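You operate a simulated robot arm through the tools that you are given. There is no shell and no other tool. Be economical: measure what you need, move in short steps, check, and stop when the job is done.

You run a simulated robot arm. Do the job below in one go: nothing can be reset, and whatever is moved stays where it is left.

TASK
Refit the pipe link and pump down to 0.1 mbar or less.
Fine: ballast knob and vent valve shut, red switch on last; leave the gas valve alone.

The check looks at the end state, three seconds after you hand in, the way a careful person would. Anything else that was tipped, shoved, dropped, spilled or broken makes it a failure.

THE ROBOT
A 7-joint arm with a two-finger parallel gripper, fixed in place. Base frame: the origin is at the foot of the arm, x ahead of it, y to its left, z up. Lengths are in m, angles in rad, forces in N, time in s.
With the tool pointing down near the work surface it reaches from about 0.28 to 0.68 m from the base axis. Its first joint turns from -1.152 to 1.152 rad. Payload 1.57 kg.
Tool frame: the origin (TCP) lies between the finger pads and is the grasp point; the fingertips stand 0.03 m ahead of it; z points along the fingers, y is the line along which they close. Largest opening 0.11 m; finger width 0.024, thickness 0.012; the body of the gripper, 0.048 by 0.112 m, starts 0.078 m behind the TCP.
Orientation is told as [roll, pitch, yaw] about the base's x, y, z axes, in that order, counted from this pose: with the fingers straight down and closing along the base's y, the tool's x points along the base's -x, its y along +y and its z along -z.

THE INTERFACE
- The arm moves only by the tool arm_command. Its arguments are lists of equal length, an entry for each row: "xyz": the shift along the base's x, y, z in m, a list of three; "angular": the turn, a rotation vector about the base's x, y, z in rad, a list of three; "grip": the closure, from 0 (fully open) to 1 (shut). In form: {"xyz": [[tx, ty, tz], ...], "angular": [[wx, wy, wz], ...], "grip": [grip, ...]}. A call has 1 to 8 rows; each row is the pose to reach, as a shift and turn from the pose commanded when the call began. Each row takes 0.2 s and may step no farther than 0.05 m and 0.15 rad from the row before; otherwise, or with a gripper value out of range, the whole call is refused. A pose out of reach is approached as far as the arm can. The call stops where the force on the tool passes 90 N (or 10 N more than at its start, if that is more) or the arm is blocked; 0.2 s more then pass. The fingers move at their own pace (about 0.108 m/s each) and stop on an object; they squeeze with about 43 N. The grip force told is the motor's: it shows also when the fingers shut on nothing. Time passes only in rows, and 0.2 s behind the last, so rows that repeat a pose let the fingers close. It gives the time, the measured TCP pose, the force on the tool (base axes), the opening and the grip force at its end, in the units of the frame above (readings bear some noise), with the torque about the TCP (base axes, N m) and any sound that the robot's microphone picked up.
- Cameras (640 x 400 px; columns grow to the right, rows downward): "scene" is fixed at [0.1609, -0.3896, 1.4032]; the picture's right is [0.81, -0.59, 0.00], its down [-0.35, -0.48, -0.80] and it looks along [0.47, 0.65, -0.60] (base axes); focal length 214 px, centre (320, 200). "wrist" rides on the gripper at [0.07, 0.016, -0.141] in the tool frame; the picture's right is [-0.23, 0.97, 0.00], its down [-0.85, -0.20, -0.48] and it looks along [-0.47, -0.11, 0.88] (tool axes); focal length 222 px, centre (320, 200). There is no depth. A picture from a camera that has moved, and an enlarged one, comes with that camera's place and axes in the base frame and with its lens.
- camera(camera): a new picture of that camera. It takes no simulated time.
- inspect(camera, box): a new picture of the part [left, top, right, bottom] of that camera's present view, enlarged. It takes no simulated time.
- hand_in(): hands the job in; it is judged then, once.

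Work in short steps. Places have to be worked out from the pictures, the camera data and where the tool is seen: move nearer, look again, correct. Check each grasp and each placing, and mend what went wrong. You have 120 turns and 64 pictures in all, those below and enlarged ones among them. Open the gripper and draw the arm clear of the work before you hand the job in, unless the task says otherwise; then end with one line.

The tools are called after ">>>" as a command line: name --argument value ..., lists and objects as JSON in quotes. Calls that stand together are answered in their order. arm_command: Moves the arm, as the interface text tells. Its arguments: {"type":"object","properties":{"xyz":{"type":"array"},"angular":{"type":"array"},"grip":{"type":"array"}},"required":["xyz","angular","grip"]} The other tools are called the same way: camera (camera) takes a picture; inspect (camera, box) takes an enlarged picture of a part of a camera's view; hand_in () hands the job in.

At the start:

```text
clock: 0.0
ee_pos: [0.3579, -0.0374, 1.2883]
tool_rot: [0.001, 0.001, -0.001]
ft_force: [-0.4, 0.5, -0.9]
wrist_torque: [0.03, 0.02, 0.01]
width: 0.1101
finger_force: 0.0
```

scene: 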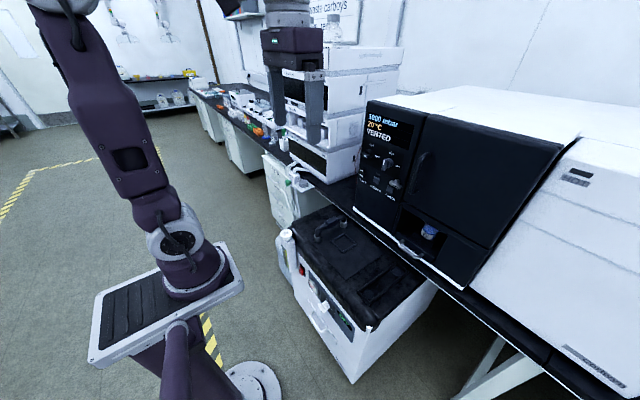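
wrist: 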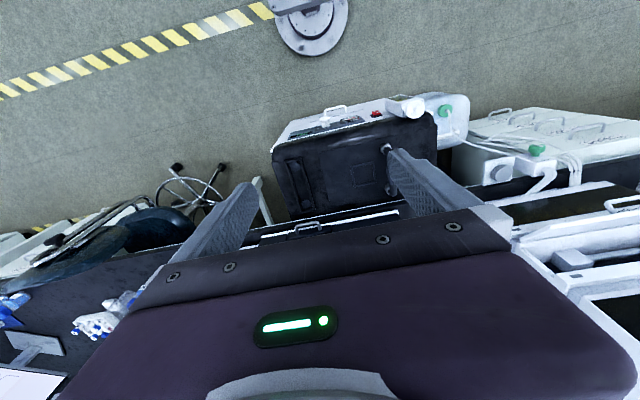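

The scene shows an instrument with a display "1000 mbar / VENTED" and below it a pump box. I enlarge both regions to identify controls.

>>> inspect --camera "scene" --box '[340, 90, 480, 270]'

>>> inspect --camera "scene" --box '[260, 160, 440, 390]'

>>> inspect --camera "wrist" --box '[240, 70, 640, 270]'

```text
2.22 times, centred on (410, 180) of scene
camera zoom: at [0.1609, -0.3896, 1.4032], right [0.81, -0.59, 0.0], down [-0.35, -0.48, -0.8], along [0.47, 0.65, -0.6], focal length 477 px, centre (120, 244)
```

zoom: 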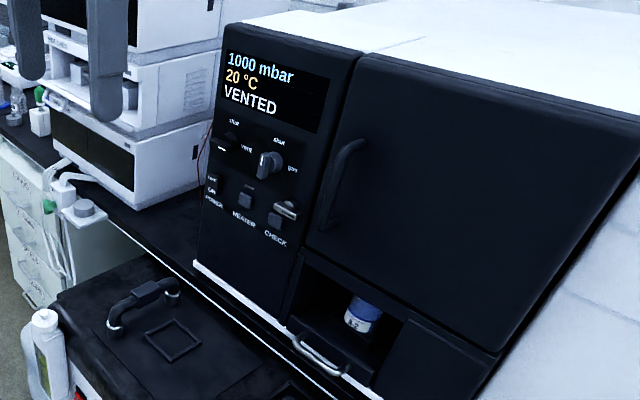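

```text
1.74 times, centred on (350, 275) of scene
camera zoom: at [0.1609, -0.3896, 1.4032], right [0.81, -0.59, 0.0], down [-0.35, -0.48, -0.8], along [0.47, 0.65, -0.6], focal length 373 px, centre (268, 70)
```

zoom: 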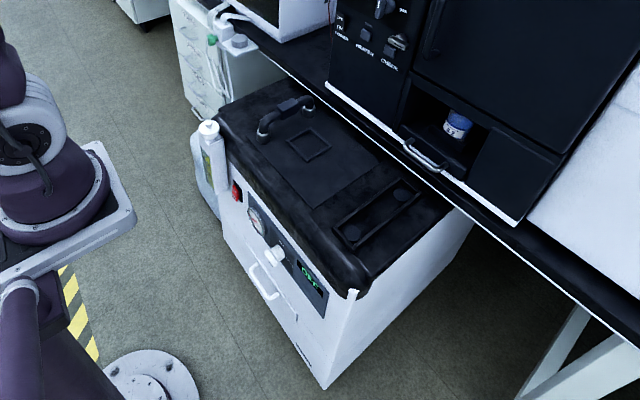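

```text
1.60 times, centred on (440, 170) of wrist
camera zoom: at [0.2901, -0.0213, 1.4307], right [0.23, 0.97, 0.0], down [0.85, -0.2, 0.48], along [0.47, -0.11, -0.88], focal length 355 px, centre (128, 248)
```

zoom: 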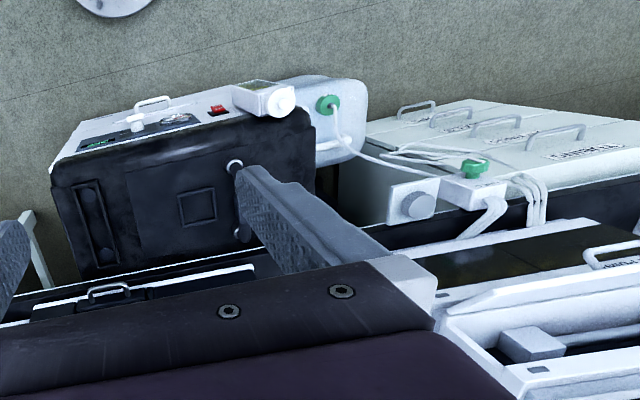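

The pump stands on the floor below the bench (front face x≈0.45, red switch ≈(0.45,0.16,0.53)), and the oven face is at x≈0.75. I move lower and left for a nearer look at the pump top.

>>> arm_command --xyz '[[0, 0.03, -0.03], [0, 0.06, -0.06], [0, 0.08, -0.1], [0, 0.08, -0.13]]' --angular '[[0, 0, 0], [0, 0, 0], [0, 0, 0], [0, 0, 0]]' --grip '[0, 0, 0, 0]'

>>> camera --camera "wrist"

>>> camera --camera "scene"

```text
clock: 1.0
ee_pos: [0.3598, 0.0408, 1.1586]
tool_rot: [-0.001, -0.001, 0.0]
ft_force: [-0.5, -0.5, -0.5]
wrist_torque: [0.02, 0.0, 0.0]
width: 0.11
finger_force: 0.0
```

```text
58 pictures are left
camera wrist: at [0.2912, 0.0573, 1.2996], right [0.23, 0.97, 0.0], down [0.85, -0.2, 0.48], along [0.47, -0.11, -0.88], focal length 222 px, centre (320, 200)
```

wrist: 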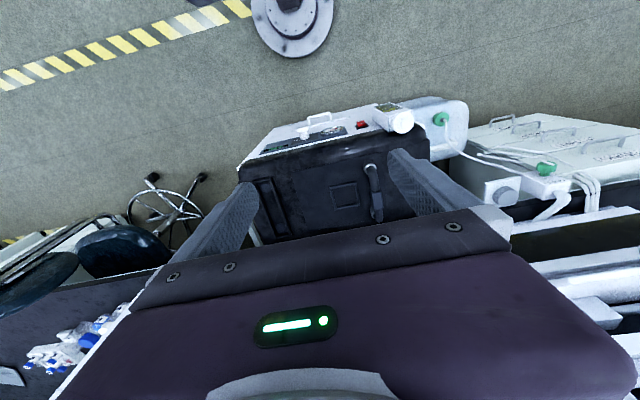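

```text
57 pictures are left
```

scene: 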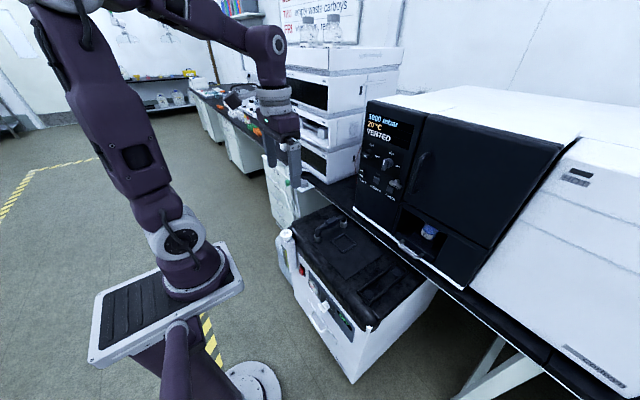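

Zooming on the pump top in both views to identify the link.

>>> inspect --camera "wrist" --box '[230, 80, 480, 250]'

>>> inspect --camera "scene" --box '[270, 190, 390, 290]'

```text
2.35 times, centred on (355, 165) of wrist
camera zoom: at [0.2912, 0.0573, 1.2996], right [0.23, 0.97, 0.0], down [0.85, -0.2, 0.48], along [0.47, -0.11, -0.88], focal length 523 px, centre (238, 282)
```

zoom: 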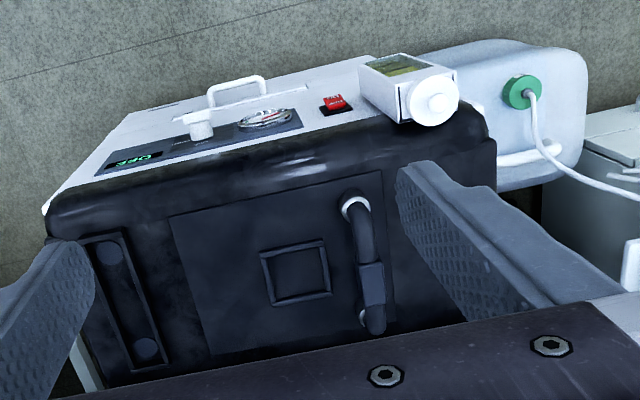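

```text
4.00 times, centred on (330, 240) of scene
camera zoom: at [0.1609, -0.3896, 1.4032], right [0.81, -0.59, 0.0], down [-0.35, -0.48, -0.8], along [0.47, 0.65, -0.6], focal length 858 px, centre (280, 40)
```

zoom: 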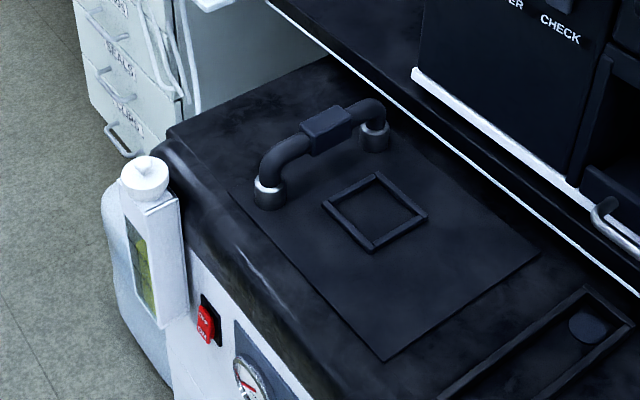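

The link seems to be the black U-pipe with a grip block at ≈(0.60,0.14,0.77) with rings near (0.535,0.145,0.72). There are also two discs on the right of the pump top. I go closer to see whether the link is seated.

>>> arm_command --xyz '[[0.02, 0.0, -0.04], [0.04, 0.0, -0.08], [0.05, 0.0, -0.12], [0.05, 0.0, -0.16]]' --angular '[[0, 0, 0], [0, 0, 0], [0, 0, 0], [0, 0, 0]]' --grip '[0, 0, 0, 0]'

>>> camera --camera "wrist"

```text
clock: 2.0
ee_pos: [0.4074, 0.0431, 0.9974]
tool_rot: [-0.001, -0.002, 0.001]
ft_force: [0.4, -0.3, 0.2]
wrist_torque: [0.0, 0.03, 0.01]
width: 0.11
finger_force: 0.0
```

```text
54 pictures are left
camera wrist: at [0.3404, 0.059, 1.1388], right [0.23, 0.97, 0.0], down [0.85, -0.2, 0.48], along [0.47, -0.11, -0.88], focal length 222 px, centre (320, 200)
```

wrist: 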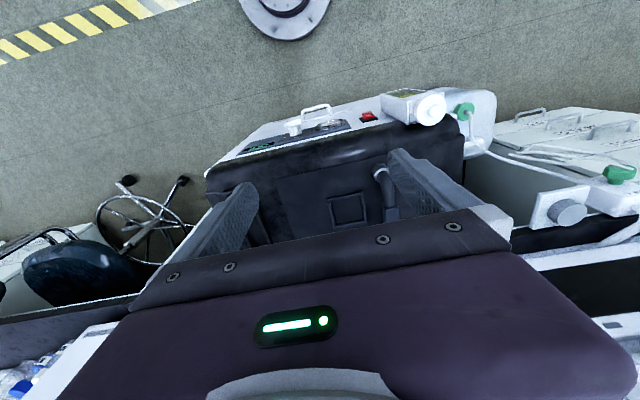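

The finger hides the link; I shift left so it lies between the fingers.

>>> arm_command --xyz '[[0, 0.04, 0], [-0.02, 0.085, 0.0]]' --angular '[[0, 0, 0], [0, 0, 0]]' --grip '[0, 0]'

>>> inspect --camera "wrist" --box '[150, 80, 450, 270]'

>>> inspect --camera "scene" --box '[300, 200, 360, 240]'

```text
clock: 2.6
ee_pos: [0.3876, 0.1282, 0.9999]
tool_rot: [0.0, 0.0, 0.0]
ft_force: [0.0, -0.7, 0.3]
wrist_torque: [-0.04, -0.02, 0.01]
width: 0.1101
finger_force: 0.0
```

```text
2.11 times, centred on (300, 175) of wrist
camera zoom: at [0.3193, 0.1456, 1.1409], right [0.23, 0.97, 0.0], down [0.85, -0.2, 0.48], along [0.47, -0.11, -0.88], focal length 468 px, centre (362, 253)
```

zoom: 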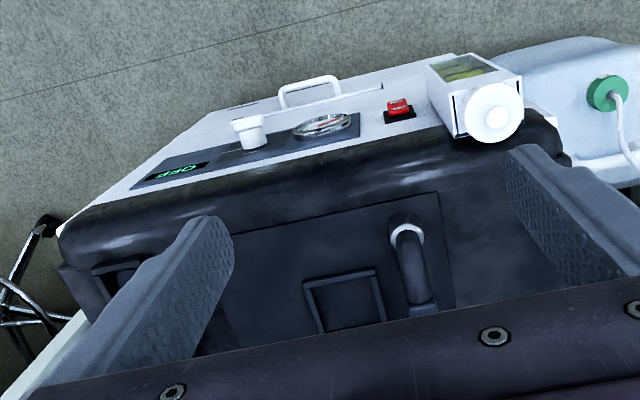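

```text
10.00 times, centred on (330, 220) of scene
camera zoom: at [0.1608, -0.3897, 1.4032], right [0.81, -0.59, 0.0], down [-0.35, -0.48, -0.8], along [0.47, 0.65, -0.6], focal length 2145 px, centre (220, 0)
```

zoom: 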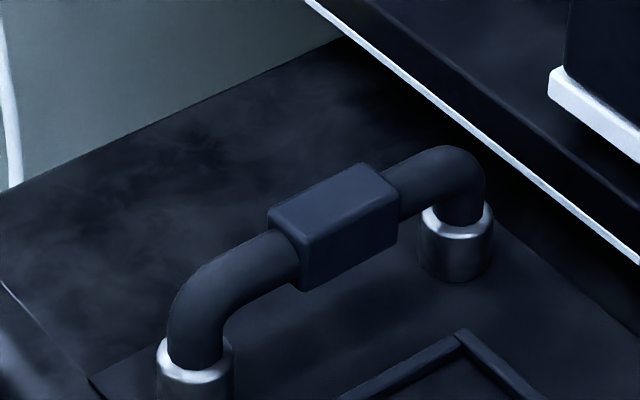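

The link stands in two metal cups. I check the framed spot with two discs on the right side and the front panel.

>>> inspect --camera "scene" --box '[350, 250, 425, 300]'

>>> inspect --camera "scene" --box '[285, 255, 365, 345]'

>>> inspect --camera "scene" --box '[350, 100, 450, 210]'

>>> inspect --camera "scene" --box '[240, 120, 360, 200]'

```text
8.00 times, centred on (388, 275) of scene
camera zoom: at [0.1608, -0.3897, 1.4032], right [0.81, -0.59, 0.0], down [-0.35, -0.48, -0.8], along [0.47, 0.65, -0.6], focal length 1716 px, centre (-220, -400)
```

zoom: 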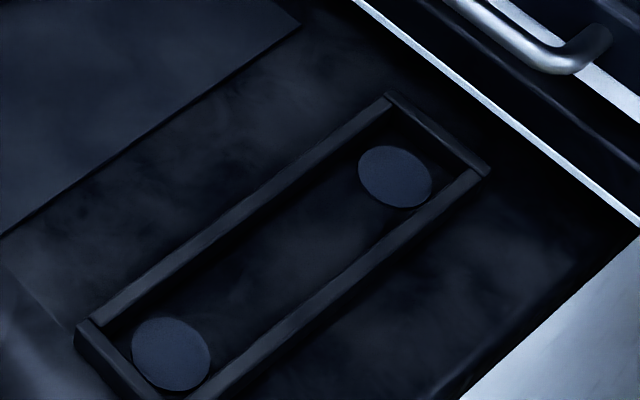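

```text
4.44 times, centred on (325, 300) of scene
camera zoom: at [0.1608, -0.3897, 1.4032], right [0.81, -0.59, 0.0], down [-0.35, -0.48, -0.8], along [0.47, 0.65, -0.6], focal length 953 px, centre (298, -244)
```

zoom: 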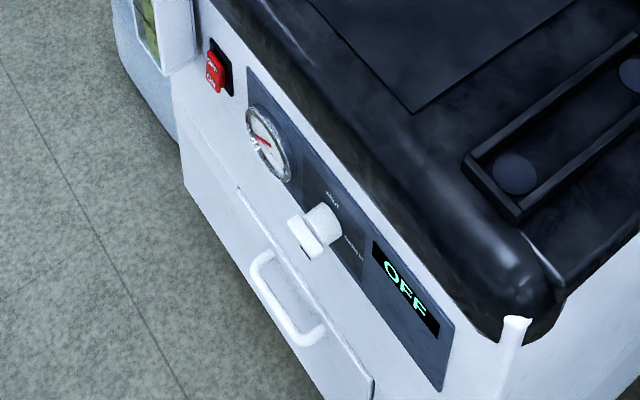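

```text
3.64 times, centred on (400, 155) of scene
camera zoom: at [0.1608, -0.3897, 1.4032], right [0.81, -0.59, 0.0], down [-0.35, -0.48, -0.8], along [0.47, 0.65, -0.6], focal length 780 px, centre (29, 364)
```

zoom: 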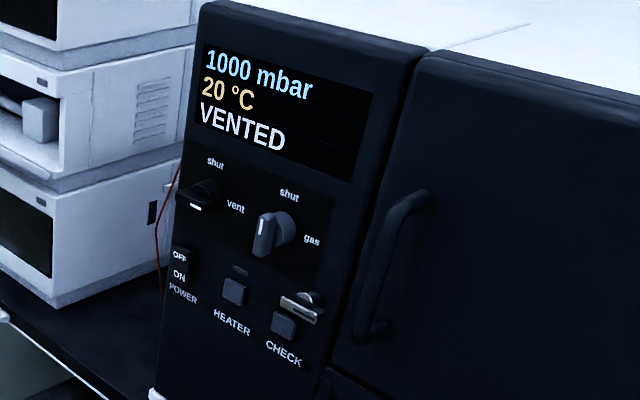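

```text
5.00 times, centred on (300, 160) of scene
camera zoom: at [0.1608, -0.3897, 1.4032], right [0.81, -0.59, 0.0], down [-0.35, -0.48, -0.8], along [0.47, 0.65, -0.6], focal length 1072 px, centre (420, 400)
```

zoom: 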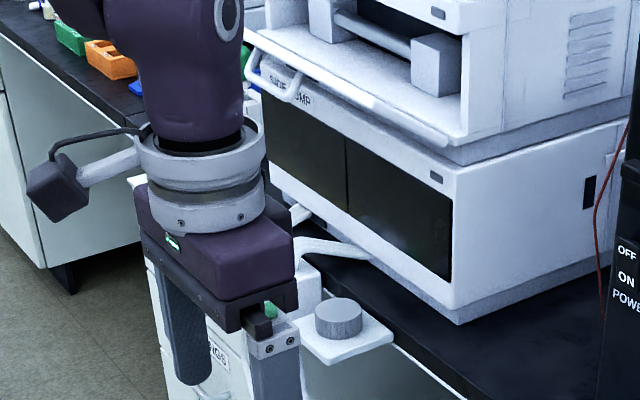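

The link's cups need a lower, closer look. I tilt the tool forward so that the wrist camera looks along +x at the link from low.

>>> arm_command --xyz '[[0.01, 0.0, -0.03], [0.02, 0.0, -0.07], [0.03, 0.0, -0.105], [0.04, 0.0, -0.13]]' --angular '[[0, -0.13, 0], [0, -0.26, 0], [0, -0.4, 0], [0, -0.52, 0]]' --grip '[0, 0, 0, 0]'

>>> camera --camera "wrist"

```text
clock: 3.6
ee_pos: [0.429, 0.1268, 0.8698]
tool_rot: [-0.002, -0.521, 0.001]
ft_force: [0.2, -0.1, 0.4]
wrist_torque: [0.0, 0.03, 0.04]
width: 0.1098
finger_force: 0.0
```

```text
47 pictures are left
camera wrist: at [0.2994, 0.1436, 0.9581], right [0.2, 0.97, 0.11], down [0.5, -0.2, 0.84], along [0.84, -0.11, -0.53], focal length 222 px, centre (320, 200)
```

wrist: 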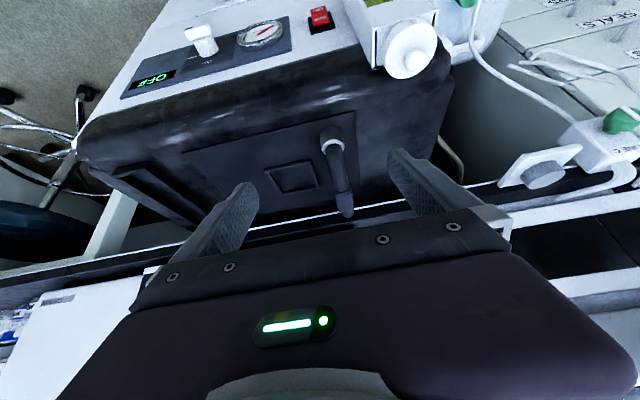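

>>> inspect --camera "wrist" --box '[240, 100, 420, 230]'

>>> inspect --camera "wrist" --box '[100, 0, 360, 120]'

```text
3.08 times, centred on (330, 165) of wrist
camera zoom: at [0.2994, 0.1436, 0.9581], right [0.2, 0.97, 0.11], down [0.5, -0.2, 0.84], along [0.84, -0.11, -0.53], focal length 684 px, centre (289, 308)
```

zoom: 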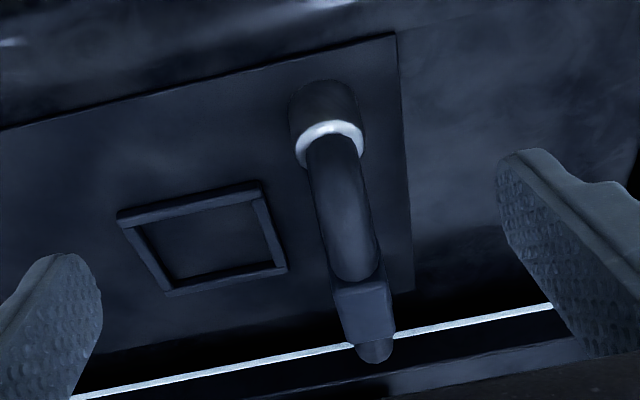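

```text
2.46 times, centred on (230, 60) of wrist
camera zoom: at [0.2994, 0.1436, 0.9581], right [0.2, 0.97, 0.11], down [0.5, -0.2, 0.84], along [0.84, -0.11, -0.53], focal length 547 px, centre (542, 545)
```

zoom: 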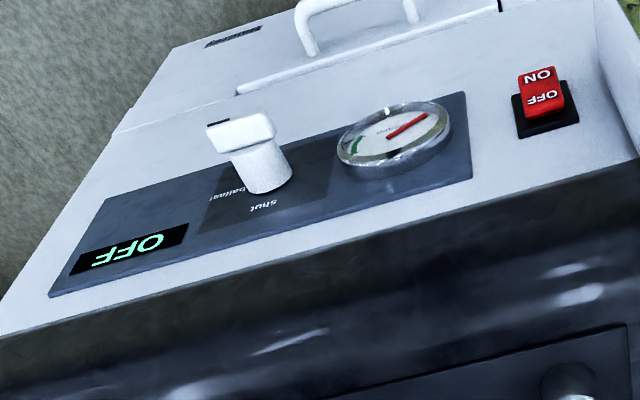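

The link stands in two cups at ≈(0.535,0.145) and (0.684,0.146), 0.15 m apart; the two discs at (0.54..0.69,-0.16) look like a matching parking rest. I straighten the tool above the grip block (≈(0.609,0.145), top z≈0.77).

>>> arm_command --xyz '[[0.04, 0.005, 0.01], [0.08, 0.01, 0.02], [0.12, 0.015, 0.02], [0.16, 0.018, 0.01], [0.18, 0.018, 0.0]]' --angular '[[0, 0.13, 0], [0, 0.26, 0], [0, 0.39, 0], [0, 0.52, 0], [0, 0.52, 0]]' --grip '[0, 0, 0, 0, 0]'

>>> inspect --camera "scene" --box '[270, 150, 390, 250]'

>>> camera --camera "wrist"

```text
clock: 4.8
ee_pos: [0.6083, 0.1446, 0.8683]
tool_rot: [0.0, 0.001, -0.001]
ft_force: [0.4, 0.3, 0.5]
wrist_torque: [0.0, -0.01, -0.01]
width: 0.1101
finger_force: 0.0
```

```text
4.00 times, centred on (330, 200) of scene
camera zoom: at [0.1608, -0.3897, 1.4032], right [0.81, -0.59, 0.0], down [-0.35, -0.48, -0.8], along [0.47, 0.65, -0.6], focal length 858 px, centre (280, 200)
```

zoom: 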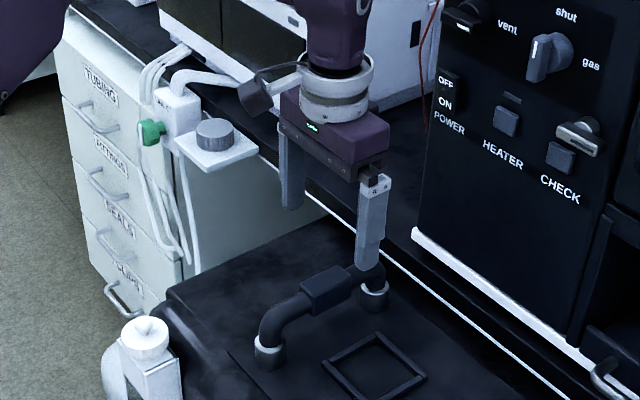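

```text
43 pictures are left
camera wrist: at [0.5401, 0.1612, 1.0094], right [0.23, 0.97, 0.0], down [0.86, -0.2, 0.48], along [0.46, -0.11, -0.88], focal length 222 px, centre (320, 200)
```

wrist: 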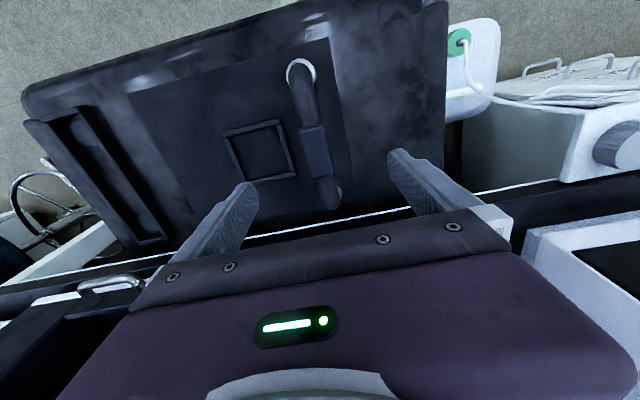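

Both views agree on the block at ≈(0.607,0.141). I descend around it, fingertips to ~0.735.

>>> arm_command --xyz '[[0, -0.003, -0.04], [0, -0.003, -0.08], [0, -0.003, -0.1], [0, -0.003, -0.1]]' --angular '[[0, 0, 0], [0, 0, 0], [0, 0, 0], [0, 0, 0]]' --grip '[0, 0, 0, 0]'

>>> inspect --camera "scene" --box '[290, 170, 370, 250]'

```text
clock: 5.8
ee_pos: [0.6079, 0.143, 0.7683]
tool_rot: [0.001, 0.002, 0.0]
ft_force: [0.1, -0.5, 1.0]
wrist_torque: [-0.05, 0.0, -0.01]
width: 0.1101
finger_force: 0.1
```

```text
5.00 times, centred on (330, 210) of scene
camera zoom: at [0.1609, -0.3896, 1.4032], right [0.81, -0.59, 0.0], down [-0.35, -0.48, -0.8], along [0.47, 0.65, -0.6], focal length 1072 px, centre (270, 150)
```

zoom: 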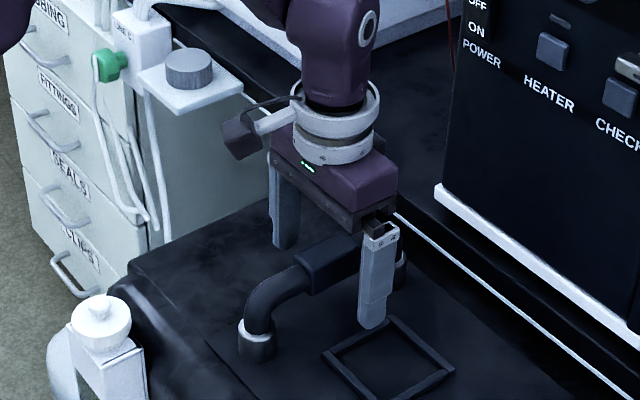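

The fingers straddle the block; I close slowly.

>>> arm_command --xyz '[[0, 0, 0], [0, 0, 0], [0, 0, 0], [0, 0, 0]]' --angular '[[0, 0, 0], [0, 0, 0], [0, 0, 0], [0, 0, 0]]' --grip '[0.4, 0.7, 1, 1]'

>>> inspect --camera "scene" --box '[290, 170, 370, 250]'

```text
clock: 6.8
ee_pos: [0.6081, 0.1427, 0.7691]
tool_rot: [0.002, 0.0, -0.002]
ft_force: [0.0, -0.4, 0.2]
wrist_torque: [0.0, 0.0, 0.07]
width: 0.0276
finger_force: 38.1
```

```text
5.00 times, centred on (330, 210) of scene
camera zoom: at [0.1609, -0.3896, 1.4032], right [0.81, -0.59, 0.0], down [-0.35, -0.48, -0.8], along [0.47, 0.65, -0.6], focal length 1072 px, centre (270, 150)
```

zoom: 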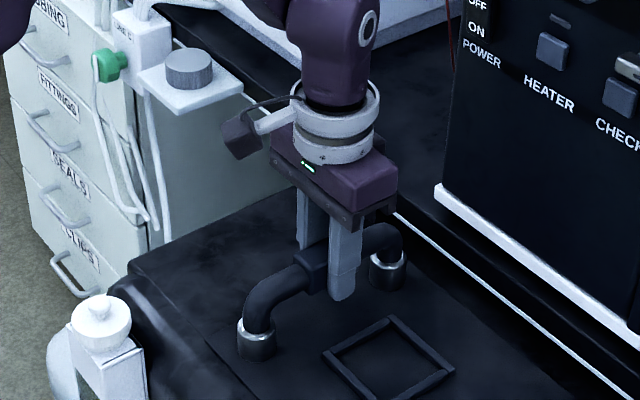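

Block gripped (0.0276 m). I press down a few millimetres to feel whether it is seated.

>>> arm_command --xyz '[[0, 0, -0.002], [0, 0, -0.004]]' --angular '[[0, 0, 0], [0, 0, 0]]' --grip '[1, 1]'

```text
clock: 7.4
ee_pos: [0.6098, 0.1432, 0.767]
tool_rot: [0.001, -0.005, 0.0]
ft_force: [-2.6, -0.5, 33.2]
wrist_torque: [-0.1, 0.0, -0.01]
width: 0.0278
finger_force: 38.3
```

It resists with 33 N, so it's bottomed on something. I ease off and then lift gently to see if it's loose and inspect the joints.

>>> arm_command --xyz '[[0, 0, 0.004], [0, 0, 0.008], [0, 0, 0.012]]' --angular '[[0, 0, 0], [0, 0, 0], [0, 0, 0]]' --grip '[1, 1, 1]'

>>> inspect --camera "scene" --box '[300, 200, 360, 250]'

```text
clock: 8.2
ee_pos: [0.6085, 0.1426, 0.7756]
tool_rot: [0.0, 0.0, -0.002]
ft_force: [-0.1, -0.3, -2.0]
wrist_torque: [-0.02, 0.03, 0.0]
width: 0.0278
finger_force: 38.1
```

```text
8.00 times, centred on (330, 225) of scene
camera zoom: at [0.1609, -0.3896, 1.4032], right [0.81, -0.59, 0.0], down [-0.35, -0.48, -0.8], along [0.47, 0.65, -0.6], focal length 1716 px, centre (240, 0)
```

zoom: 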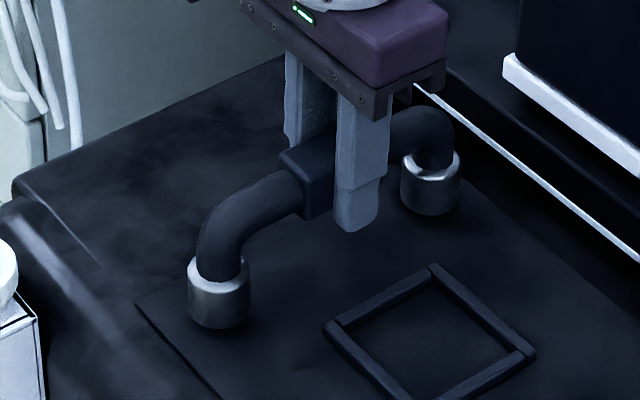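

The steel cups lifted along with the link, so they are its sockets. I lift further to see what was beneath them.

>>> arm_command --xyz '[[0, 0, 0.03], [0, 0, 0.07], [0, 0, 0.1]]' --angular '[[0, 0, 0], [0, 0, 0], [0, 0, 0]]' --grip '[1, 1, 1]'

>>> inspect --camera "scene" --box '[280, 170, 400, 270]'

>>> camera --camera "wrist"

```text
clock: 9.0
ee_pos: [0.6097, 0.142, 0.8765]
tool_rot: [0.0, -0.002, -0.002]
ft_force: [-0.4, -0.2, -2.2]
wrist_torque: [0.03, -0.02, 0.02]
width: 0.0278
finger_force: 38.3
```

```text
4.00 times, centred on (340, 220) of scene
camera zoom: at [0.1609, -0.3896, 1.4032], right [0.81, -0.59, 0.0], down [-0.35, -0.48, -0.8], along [0.47, 0.65, -0.6], focal length 858 px, centre (240, 120)
```

zoom: 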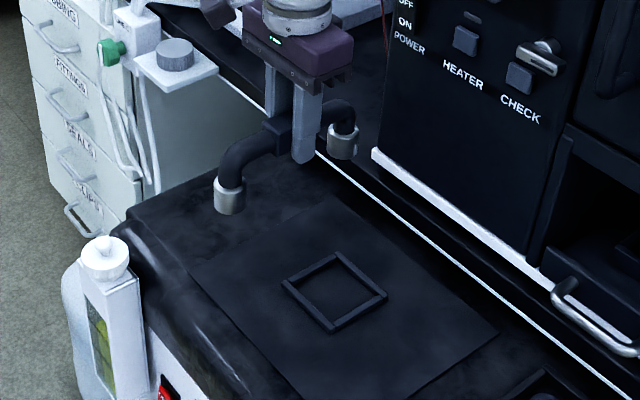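

```text
38 pictures are left
camera wrist: at [0.5412, 0.1584, 1.018], right [0.23, 0.97, 0.0], down [0.86, -0.2, 0.48], along [0.47, -0.11, -0.88], focal length 222 px, centre (320, 200)
```

wrist: 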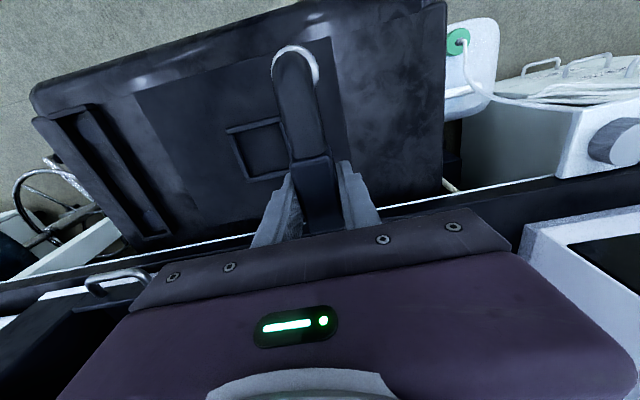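

Beneath it is just bare mat, so the two discs in the frame at ≈(0.61±0.075,-0.163) are the real ports. I carry the link over them at this height.

>>> arm_command --xyz '[[0, -0.045, 0], [0, -0.09, 0], [0, -0.135, 0], [0, -0.18, 0], [0, -0.225, 0], [0, -0.27, 0], [0, -0.3, 0], [0, -0.306, 0]]' --angular '[[0, 0, 0], [0, 0, 0], [0, 0, 0], [0, 0, 0], [0, 0, 0], [0, 0, 0], [0, 0, 0], [0, 0, 0]]' --grip '[1, 1, 1, 1, 1, 1, 1, 1]'

>>> inspect --camera "scene" --box '[330, 190, 450, 310]'

>>> inspect --camera "wrist" --box '[220, 20, 420, 240]'

```text
clock: 10.8
ee_pos: [0.6091, -0.1624, 0.8759]
tool_rot: [-0.001, 0.0, -0.001]
ft_force: [-0.2, 0.1, -2.7]
wrist_torque: [-0.02, -0.04, 0.03]
width: 0.0278
finger_force: 38.3
```

```text
3.33 times, centred on (390, 250) of scene
camera zoom: at [0.1609, -0.3897, 1.4032], right [0.81, -0.59, 0.0], down [-0.35, -0.48, -0.8], along [0.47, 0.65, -0.6], focal length 715 px, centre (87, 33)
```

zoom: 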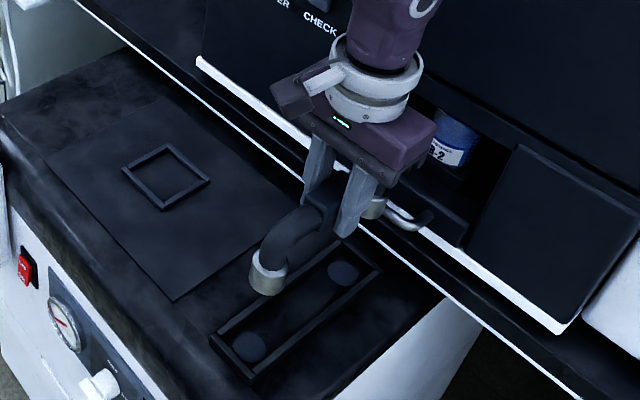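

```text
1.82 times, centred on (320, 130) of wrist
camera zoom: at [0.5413, -0.1467, 1.0181], right [0.23, 0.97, 0.0], down [0.86, -0.2, 0.48], along [0.47, -0.11, -0.88], focal length 404 px, centre (320, 327)
```

zoom: 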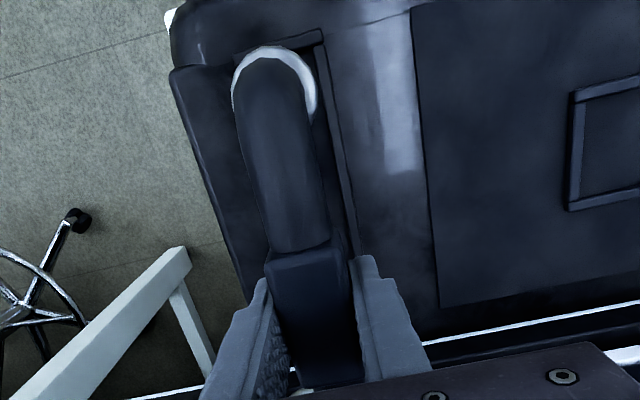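

The link hovers above the frame (centre ≈(0.611,-0.161), z≈0.69–0.70). I lower most of the way and check alignment.

>>> arm_command --xyz '[[0.0015, 0.0, -0.03], [0.0015, 0.0, -0.06], [0.0015, 0.0, -0.085]]' --angular '[[0, 0, 0], [0, 0, 0], [0, 0, 0]]' --grip '[1, 1, 1]'

>>> inspect --camera "scene" --box '[350, 240, 430, 300]'

>>> inspect --camera "wrist" --box '[240, 20, 380, 180]'

```text
clock: 11.6
ee_pos: [0.6116, -0.1628, 0.7921]
tool_rot: [-0.002, -0.001, -0.004]
ft_force: [0.3, -0.3, -1.9]
wrist_torque: [-0.02, -0.02, -0.02]
width: 0.028
finger_force: 38.4
```

```text
6.67 times, centred on (390, 270) of scene
camera zoom: at [0.1609, -0.3896, 1.4032], right [0.81, -0.59, 0.0], down [-0.35, -0.48, -0.8], along [0.47, 0.65, -0.6], focal length 1430 px, centre (-147, -267)
```

zoom: 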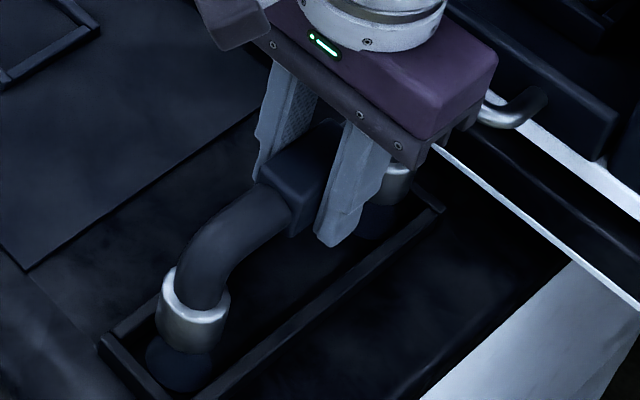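

```text
2.50 times, centred on (310, 100) of wrist
camera zoom: at [0.5428, -0.1459, 0.9332], right [0.23, 0.97, 0.0], down [0.85, -0.2, 0.48], along [0.47, -0.11, -0.88], focal length 555 px, centre (345, 450)
```

zoom: 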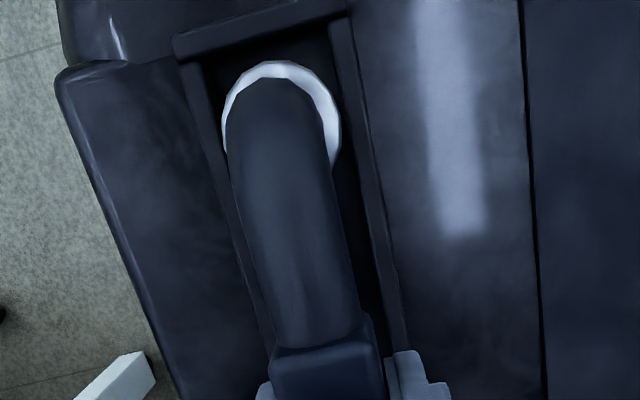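

Alignment looks within a couple of millimetres; refining the estimate gives TCP target ≈(0.6095,-0.1635). I nudge and lower to contact.

>>> arm_command --xyz '[[-0.002, -0.001, -0.006], [-0.002, -0.001, -0.012], [-0.002, -0.001, -0.018]]' --angular '[[0, 0, 0], [0, 0, 0], [0, 0, 0]]' --grip '[1, 1, 1]'

>>> inspect --camera "scene" --box '[350, 240, 430, 300]'

```text
clock: 12.4
ee_pos: [0.6083, -0.164, 0.7739]
tool_rot: [-0.002, 0.001, 0.0]
ft_force: [-0.3, 0.0, -2.7]
wrist_torque: [-0.01, -0.02, 0.02]
width: 0.0273
finger_force: 37.6
```

```text
6.67 times, centred on (390, 270) of scene
camera zoom: at [0.1609, -0.3896, 1.4032], right [0.81, -0.59, 0.0], down [-0.35, -0.48, -0.8], along [0.47, 0.65, -0.6], focal length 1430 px, centre (-147, -267)
```

zoom: 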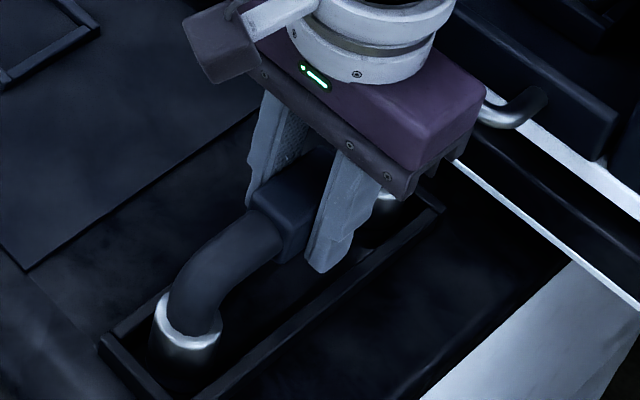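

The cup covers the disc and is between the rails. Lowering in small steps to contact.

>>> arm_command --xyz '[[0, 0, -0.002], [0, 0, -0.004], [0, 0, -0.005]]' --angular '[[0, 0, 0], [0, 0, 0], [0, 0, 0]]' --grip '[1, 1, 1]'

```text
clock: 13.2
ee_pos: [0.6094, -0.1651, 0.7691]
tool_rot: [0.001, 0.001, -0.002]
ft_force: [-0.9, 0.0, -2.9]
wrist_torque: [0.01, 0.01, 0.03]
width: 0.0274
finger_force: 37.7
```

>>> arm_command --xyz '[[0, 0, -0.002], [0, 0, -0.004], [0, 0, -0.006]]' --angular '[[0, 0, 0], [0, 0, 0], [0, 0, 0]]' --grip '[1, 1, 1]'

>>> inspect --camera "scene" --box '[350, 240, 430, 300]'

```text
clock: 14.0
ee_pos: [0.6089, -0.1641, 0.7647]
tool_rot: [-0.002, -0.004, -0.002]
ft_force: [-5.8, -0.1, 13.9]
wrist_torque: [0.05, -1.18, 0.05]
width: 0.0279
finger_force: 38.1
```

```text
6.67 times, centred on (390, 270) of scene
camera zoom: at [0.1604, -0.3896, 1.4033], right [0.81, -0.59, 0.0], down [-0.35, -0.48, -0.8], along [0.47, 0.65, -0.6], focal length 1430 px, centre (-147, -267)
```

zoom: 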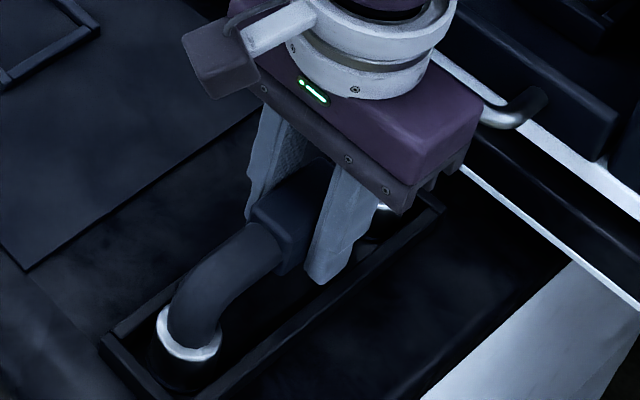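

Contact, but with -5.8 N in x and a pitch torque: the far cup bears on something, probably the far frame end. I back off and shift 2.5 mm toward -x, then retry.

>>> arm_command --xyz '[[0, 0, 0.006], [-0.0025, 0, 0.006], [-0.0025, 0, 0.002], [-0.0025, 0, 0.0]]' --angular '[[0, 0, 0], [0, 0, 0], [0, 0, 0], [0, 0, 0]]' --grip '[1, 1, 1, 1]'

```text
clock: 15.0
ee_pos: [0.6067, -0.1646, 0.7636]
tool_rot: [0.0, -0.002, 0.001]
ft_force: [-4.0, 0.9, 8.6]
wrist_torque: [0.07, -0.77, 0.08]
width: 0.0277
finger_force: 38.0
```

The contact point works out at the far edge of the far cup. I look closely at both cups before pressing further.

>>> inspect --camera "wrist" --box '[240, 20, 380, 120]'

>>> inspect --camera "scene" --box '[358, 255, 408, 300]'

```text
4.00 times, centred on (310, 70) of wrist
camera zoom: at [0.5376, -0.1479, 0.9059], right [0.23, 0.97, 0.0], down [0.85, -0.2, 0.48], along [0.47, -0.11, -0.88], focal length 888 px, centre (360, 720)
```

zoom: 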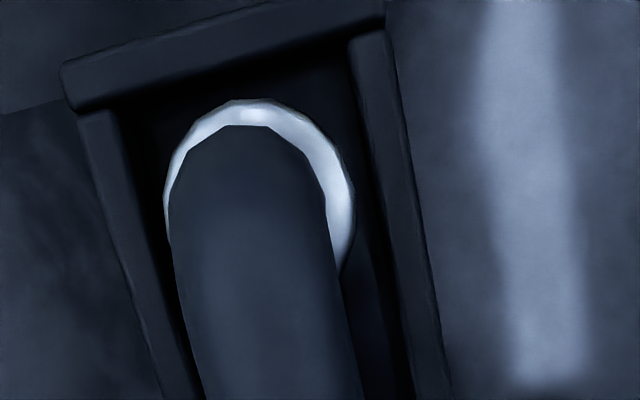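

```text
8.89 times, centred on (383, 278) of scene
camera zoom: at [0.1606, -0.3896, 1.4033], right [0.81, -0.59, 0.0], down [-0.35, -0.48, -0.8], along [0.47, 0.65, -0.6], focal length 1906 px, centre (-240, -489)
```

zoom: 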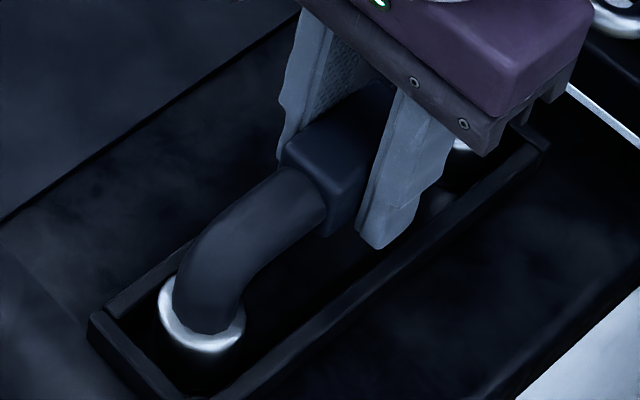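

Clearances to the frame walls look even all round (~7 mm). So the far cup is simply touching its disc first; I press a little more to level it.

>>> arm_command --xyz '[[0, 0, -0.002], [0, 0, -0.003]]' --angular '[[0, 0, 0], [0, 0, 0]]' --grip '[1, 1]'

```text
clock: 15.6
ee_pos: [0.6071, -0.1645, 0.7613]
tool_rot: [-0.002, -0.002, 0.0]
ft_force: [-3.6, 2.5, 33.6]
wrist_torque: [0.11, 0.02, 0.09]
width: 0.0277
finger_force: 38.0
```

Torque is gone and 33 N is carried evenly: both cups are down on their discs. I release the load and open the gripper partially, then rise.

>>> arm_command --xyz '[[0, 0, 0.003], [0, 0, 0.003], [0, 0, 0.003], [0, 0, 0.003]]' --angular '[[0, 0, 0], [0, 0, 0], [0, 0, 0], [0, 0, 0]]' --grip '[1, 0.5, 0.3, 0.3]'

>>> arm_command --xyz '[[0, 0, 0.03], [0, 0, 0.07], [-0.02, 0, 0.11], [-0.06, 0.0, 0.13], [-0.1, 0.0, 0.15]]' --angular '[[0, 0, 0], [0, 0, 0], [0, 0, 0], [0, 0, 0], [0, 0, 0]]' --grip '[0.3, 0.3, 0.3, 0.3, 0.3]'

>>> inspect --camera "scene" --box '[340, 220, 430, 310]'

>>> camera --camera "wrist"

```text
clock: 16.6
ee_pos: [0.6056, -0.1646, 0.7641]
tool_rot: [0.002, 0.0, 0.002]
ft_force: [0.1, 0.0, -0.1]
wrist_torque: [0.0, 0.0, 0.02]
width: 0.0773
finger_force: 0.1
```

```text
clock: 17.8
ee_pos: [0.505, -0.1633, 0.9111]
tool_rot: [-0.002, 0.0, 0.0]
ft_force: [0.3, 0.5, 0.6]
wrist_torque: [-0.05, 0.01, 0.02]
width: 0.077
finger_force: 0.1
```

```text
4.44 times, centred on (385, 265) of scene
camera zoom: at [0.1609, -0.3896, 1.4032], right [0.81, -0.59, 0.0], down [-0.35, -0.48, -0.8], along [0.47, 0.65, -0.6], focal length 953 px, centre (31, -89)
```

zoom: 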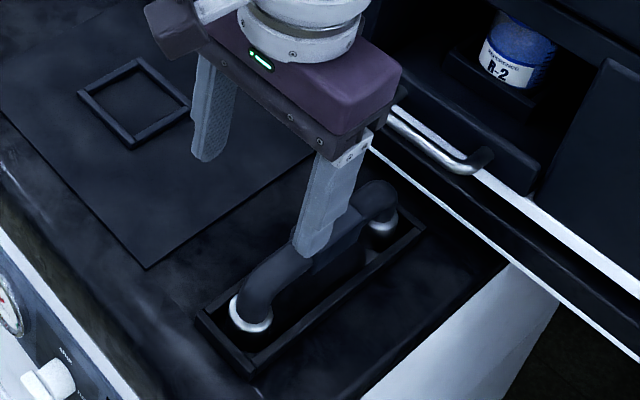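

```text
28 pictures are left
camera wrist: at [0.4362, -0.1462, 1.0534], right [0.23, 0.97, 0.0], down [0.86, -0.2, 0.48], along [0.47, -0.11, -0.88], focal length 222 px, centre (320, 200)
```

wrist: 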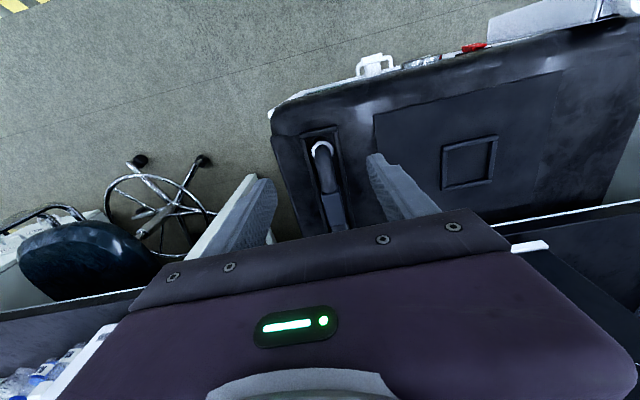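

The link is seated in the frame. Next is the ballast lever on the pump front: triangulated at ≈(0.426,-0.033,0.514), its bar horizontal with pointer toward "ballast" (-y); "shut" is up. I withdraw in -x and come down in front of the panel with a forward tilt.

>>> arm_command --xyz '[[-0.04, 0.02, 0], [-0.08, 0.05, 0], [-0.12, 0.08, -0.01], [-0.155, 0.11, -0.03], [-0.165, 0.13, -0.07], [-0.165, 0.13, -0.11], [-0.165, 0.13, -0.155], [-0.165, 0.13, -0.2]]' --angular '[[0, 0, 0], [0, -0.1, 0], [0, -0.2, 0], [0, -0.3, 0], [0, -0.4, 0], [0, -0.4, 0], [0, -0.4, 0], [0, -0.4, 0]]' --grip '[0.3, 0.5, 1, 1, 1, 1, 1, 1]'

>>> arm_command --xyz '[[0, 0, -0.045], [0, 0, -0.09]]' --angular '[[0, 0, 0], [0, 0, 0]]' --grip '[1, 1]'

>>> camera --camera "wrist"

```text
refused: row 3 steps farther than a row can; nothing moved
```

```text
clock: 18.4
ee_pos: [0.5052, -0.1661, 0.824]
tool_rot: [0.0, 0.0, -0.002]
ft_force: [-0.4, 0.5, -0.4]
wrist_torque: [-0.02, -0.02, 0.0]
width: 0.0
finger_force: 21.5
```

```text
27 pictures are left
camera wrist: at [0.4368, -0.149, 0.9643], right [0.23, 0.97, 0.0], down [0.85, -0.2, 0.48], along [0.47, -0.11, -0.88], focal length 222 px, centre (320, 200)
```

wrist: 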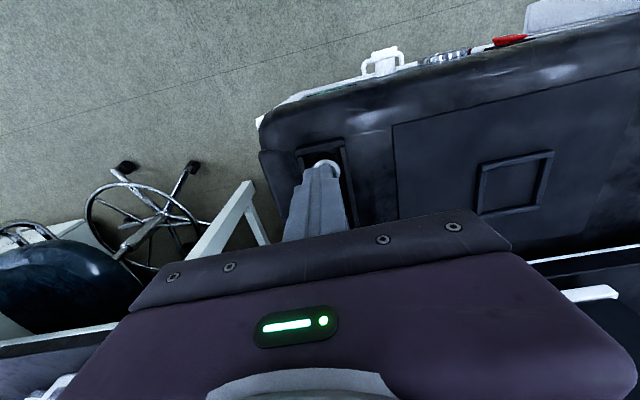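

The first call was refused, so the arm only lowered; tips at z≈0.79 stayed above the link with no contact. I rise back and redo the withdrawal with smaller steps.

>>> arm_command --xyz '[[-0.02, 0.0, 0.035], [-0.05, 0.02, 0.065], [-0.085, 0.05, 0.07], [-0.12, 0.08, 0.06], [-0.15, 0.105, 0.035], [-0.165, 0.13, 0.0], [-0.165, 0.133, -0.045], [-0.165, 0.133, -0.09]]' --angular '[[0, 0, 0], [0, -0.1, 0], [0, -0.2, 0], [0, -0.3, 0], [0, -0.4, 0], [0, -0.5, 0], [0, -0.5, 0], [0, -0.5, 0]]' --grip '[1, 1, 1, 1, 1, 1, 1, 1]'

```text
clock: 20.2
ee_pos: [0.3485, -0.0333, 0.7259]
tool_rot: [0.0, -0.499, -0.002]
ft_force: [-0.9, -0.8, -0.4]
wrist_torque: [0.02, -0.04, 0.0]
width: 0.0
finger_force: 21.3
out of reach, approached as far as the arm can: row 5, 6, 7, 8
```

The arm is near its inner reach limit there. I look at the knob from here.

>>> camera --camera "wrist"

>>> camera --camera "scene"

```text
26 pictures are left
camera wrist: at [0.2204, -0.0166, 0.8161], right [0.2, 0.97, 0.11], down [0.52, -0.2, 0.83], along [0.83, -0.11, -0.55], focal length 222 px, centre (320, 200)
```

wrist: 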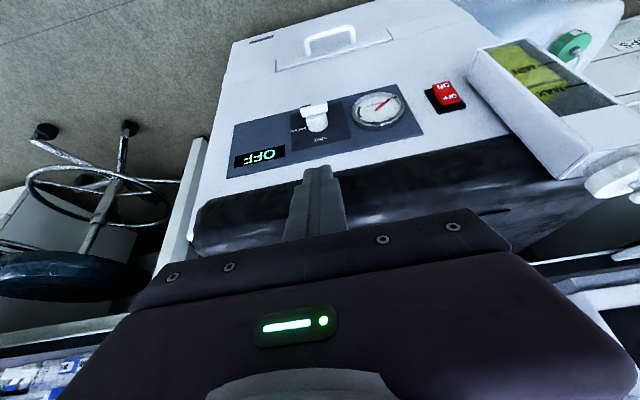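

```text
25 pictures are left
```

scene: 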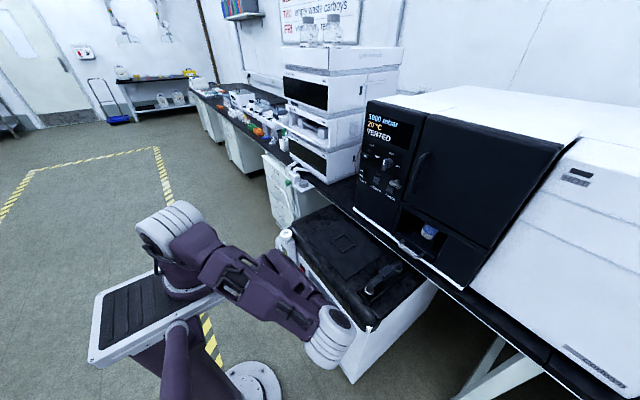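

Zoom on the lever, gauge and switch from here.

>>> inspect --camera "wrist" --box '[220, 60, 480, 190]'

```text
2.46 times, centred on (350, 125) of wrist
camera zoom: at [0.2204, -0.0166, 0.8161], right [0.2, 0.97, 0.11], down [0.52, -0.2, 0.83], along [0.83, -0.11, -0.55], focal length 547 px, centre (246, 385)
```

zoom: 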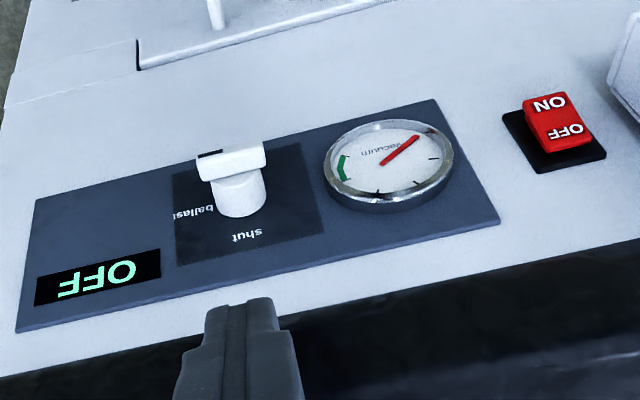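

Lever: centre ≈(0.425,-0.034,0.517), ±0.021 m long, pointer to the right ("ballast"). I'll push its left (+y) half down with the closed fingertips, which turns the pointer up to "shut". First, move above it.

>>> arm_command --xyz '[[0.02, 0.021, -0.03], [0.04, 0.021, -0.06], [0.06, 0.021, -0.1], [0.07, 0.021, -0.13], [0.073, 0.021, -0.155]]' --angular '[[0, 0.1, 0], [0, 0.2, 0], [0, 0.3, 0], [0, 0.3, 0], [0, 0.3, 0]]' --grip '[1, 1, 1, 1, 1]'

>>> inspect --camera "wrist" --box '[230, 20, 410, 200]'

```text
clock: 21.4
ee_pos: [0.4209, -0.0109, 0.5686]
tool_rot: [0.002, -0.201, -0.002]
ft_force: [0.4, 0.7, 0.4]
wrist_torque: [-0.01, -0.02, 0.01]
width: 0.0002
finger_force: 21.2
```

```text
2.22 times, centred on (320, 110) of wrist
camera zoom: at [0.325, 0.0055, 0.6933], right [0.22, 0.97, 0.04], down [0.74, -0.2, 0.64], along [0.63, -0.11, -0.77], focal length 494 px, centre (320, 400)
```

zoom: 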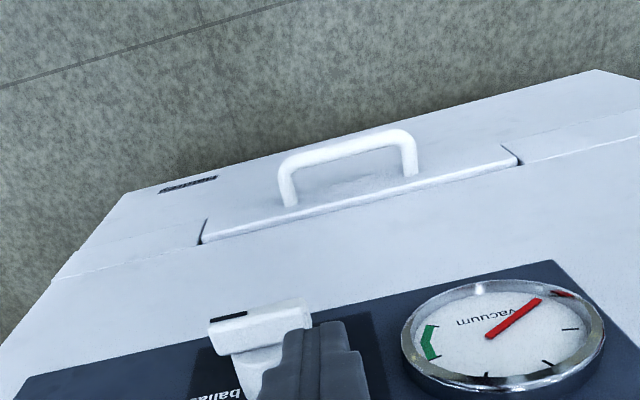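

The fingertips are above the left half of the bar, as planned. I push down in small steps.

>>> arm_command --xyz '[[0, 0, -0.012], [0, 0, -0.02], [0, 0, -0.026], [0, 0, -0.032]]' --angular '[[0, 0, 0], [0, 0, 0], [0, 0, 0], [0, 0, 0]]' --grip '[1, 1, 1, 1]'

>>> inspect --camera "wrist" --box '[230, 20, 410, 200]'

```text
clock: 22.4
ee_pos: [0.4209, -0.0092, 0.5382]
tool_rot: [0.005, -0.2, 0.001]
ft_force: [1.0, 31.7, 5.0]
wrist_torque: [0.6, -0.13, 0.43]
width: 0.0
finger_force: 21.3
```

```text
2.22 times, centred on (320, 110) of wrist
camera zoom: at [0.3257, 0.0073, 0.6635], right [0.22, 0.97, 0.05], down [0.74, -0.2, 0.64], along [0.63, -0.1, -0.77], focal length 494 px, centre (320, 400)
```

zoom: 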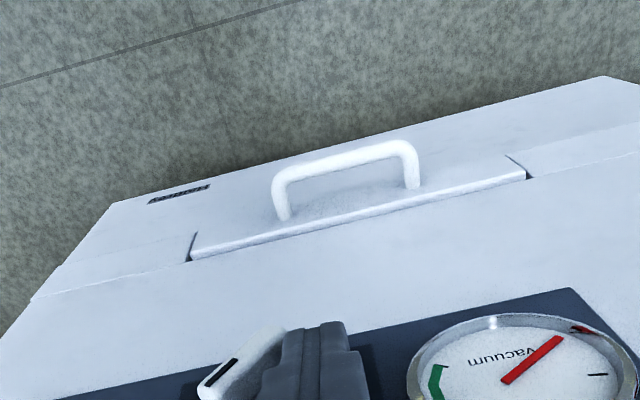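

The lever has turned about 40° the right way; the tip now presses its end sideways. I go a bit outward and lower, then sweep toward -y to bring it vertical.

>>> arm_command --xyz '[[0, 0.006, 0], [0, 0.006, -0.012], [0, 0.003, -0.016], [0, -0.001, -0.018], [0, -0.004, -0.018]]' --angular '[[0, 0, 0], [0, 0, 0], [0, 0, 0], [0, 0, 0], [0, 0, 0]]' --grip '[1, 1, 1, 1, 1]'

>>> inspect --camera "wrist" --box '[230, 20, 410, 200]'

```text
clock: 23.6
ee_pos: [0.4229, -0.0092, 0.5206]
tool_rot: [0.011, -0.201, -0.001]
ft_force: [-2.2, 58.1, 39.5]
wrist_torque: [-0.05, -0.47, 0.61]
width: 0.0
finger_force: 21.4
```

```text
2.22 times, centred on (320, 110) of wrist
camera zoom: at [0.3273, 0.0064, 0.6461], right [0.22, 0.97, 0.06], down [0.74, -0.21, 0.64], along [0.63, -0.1, -0.77], focal length 494 px, centre (320, 400)
```

zoom: 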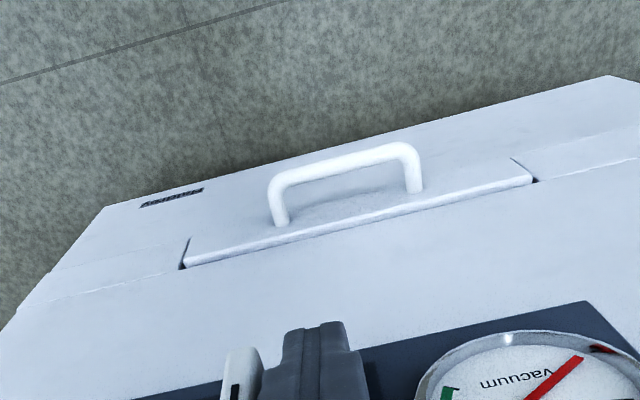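

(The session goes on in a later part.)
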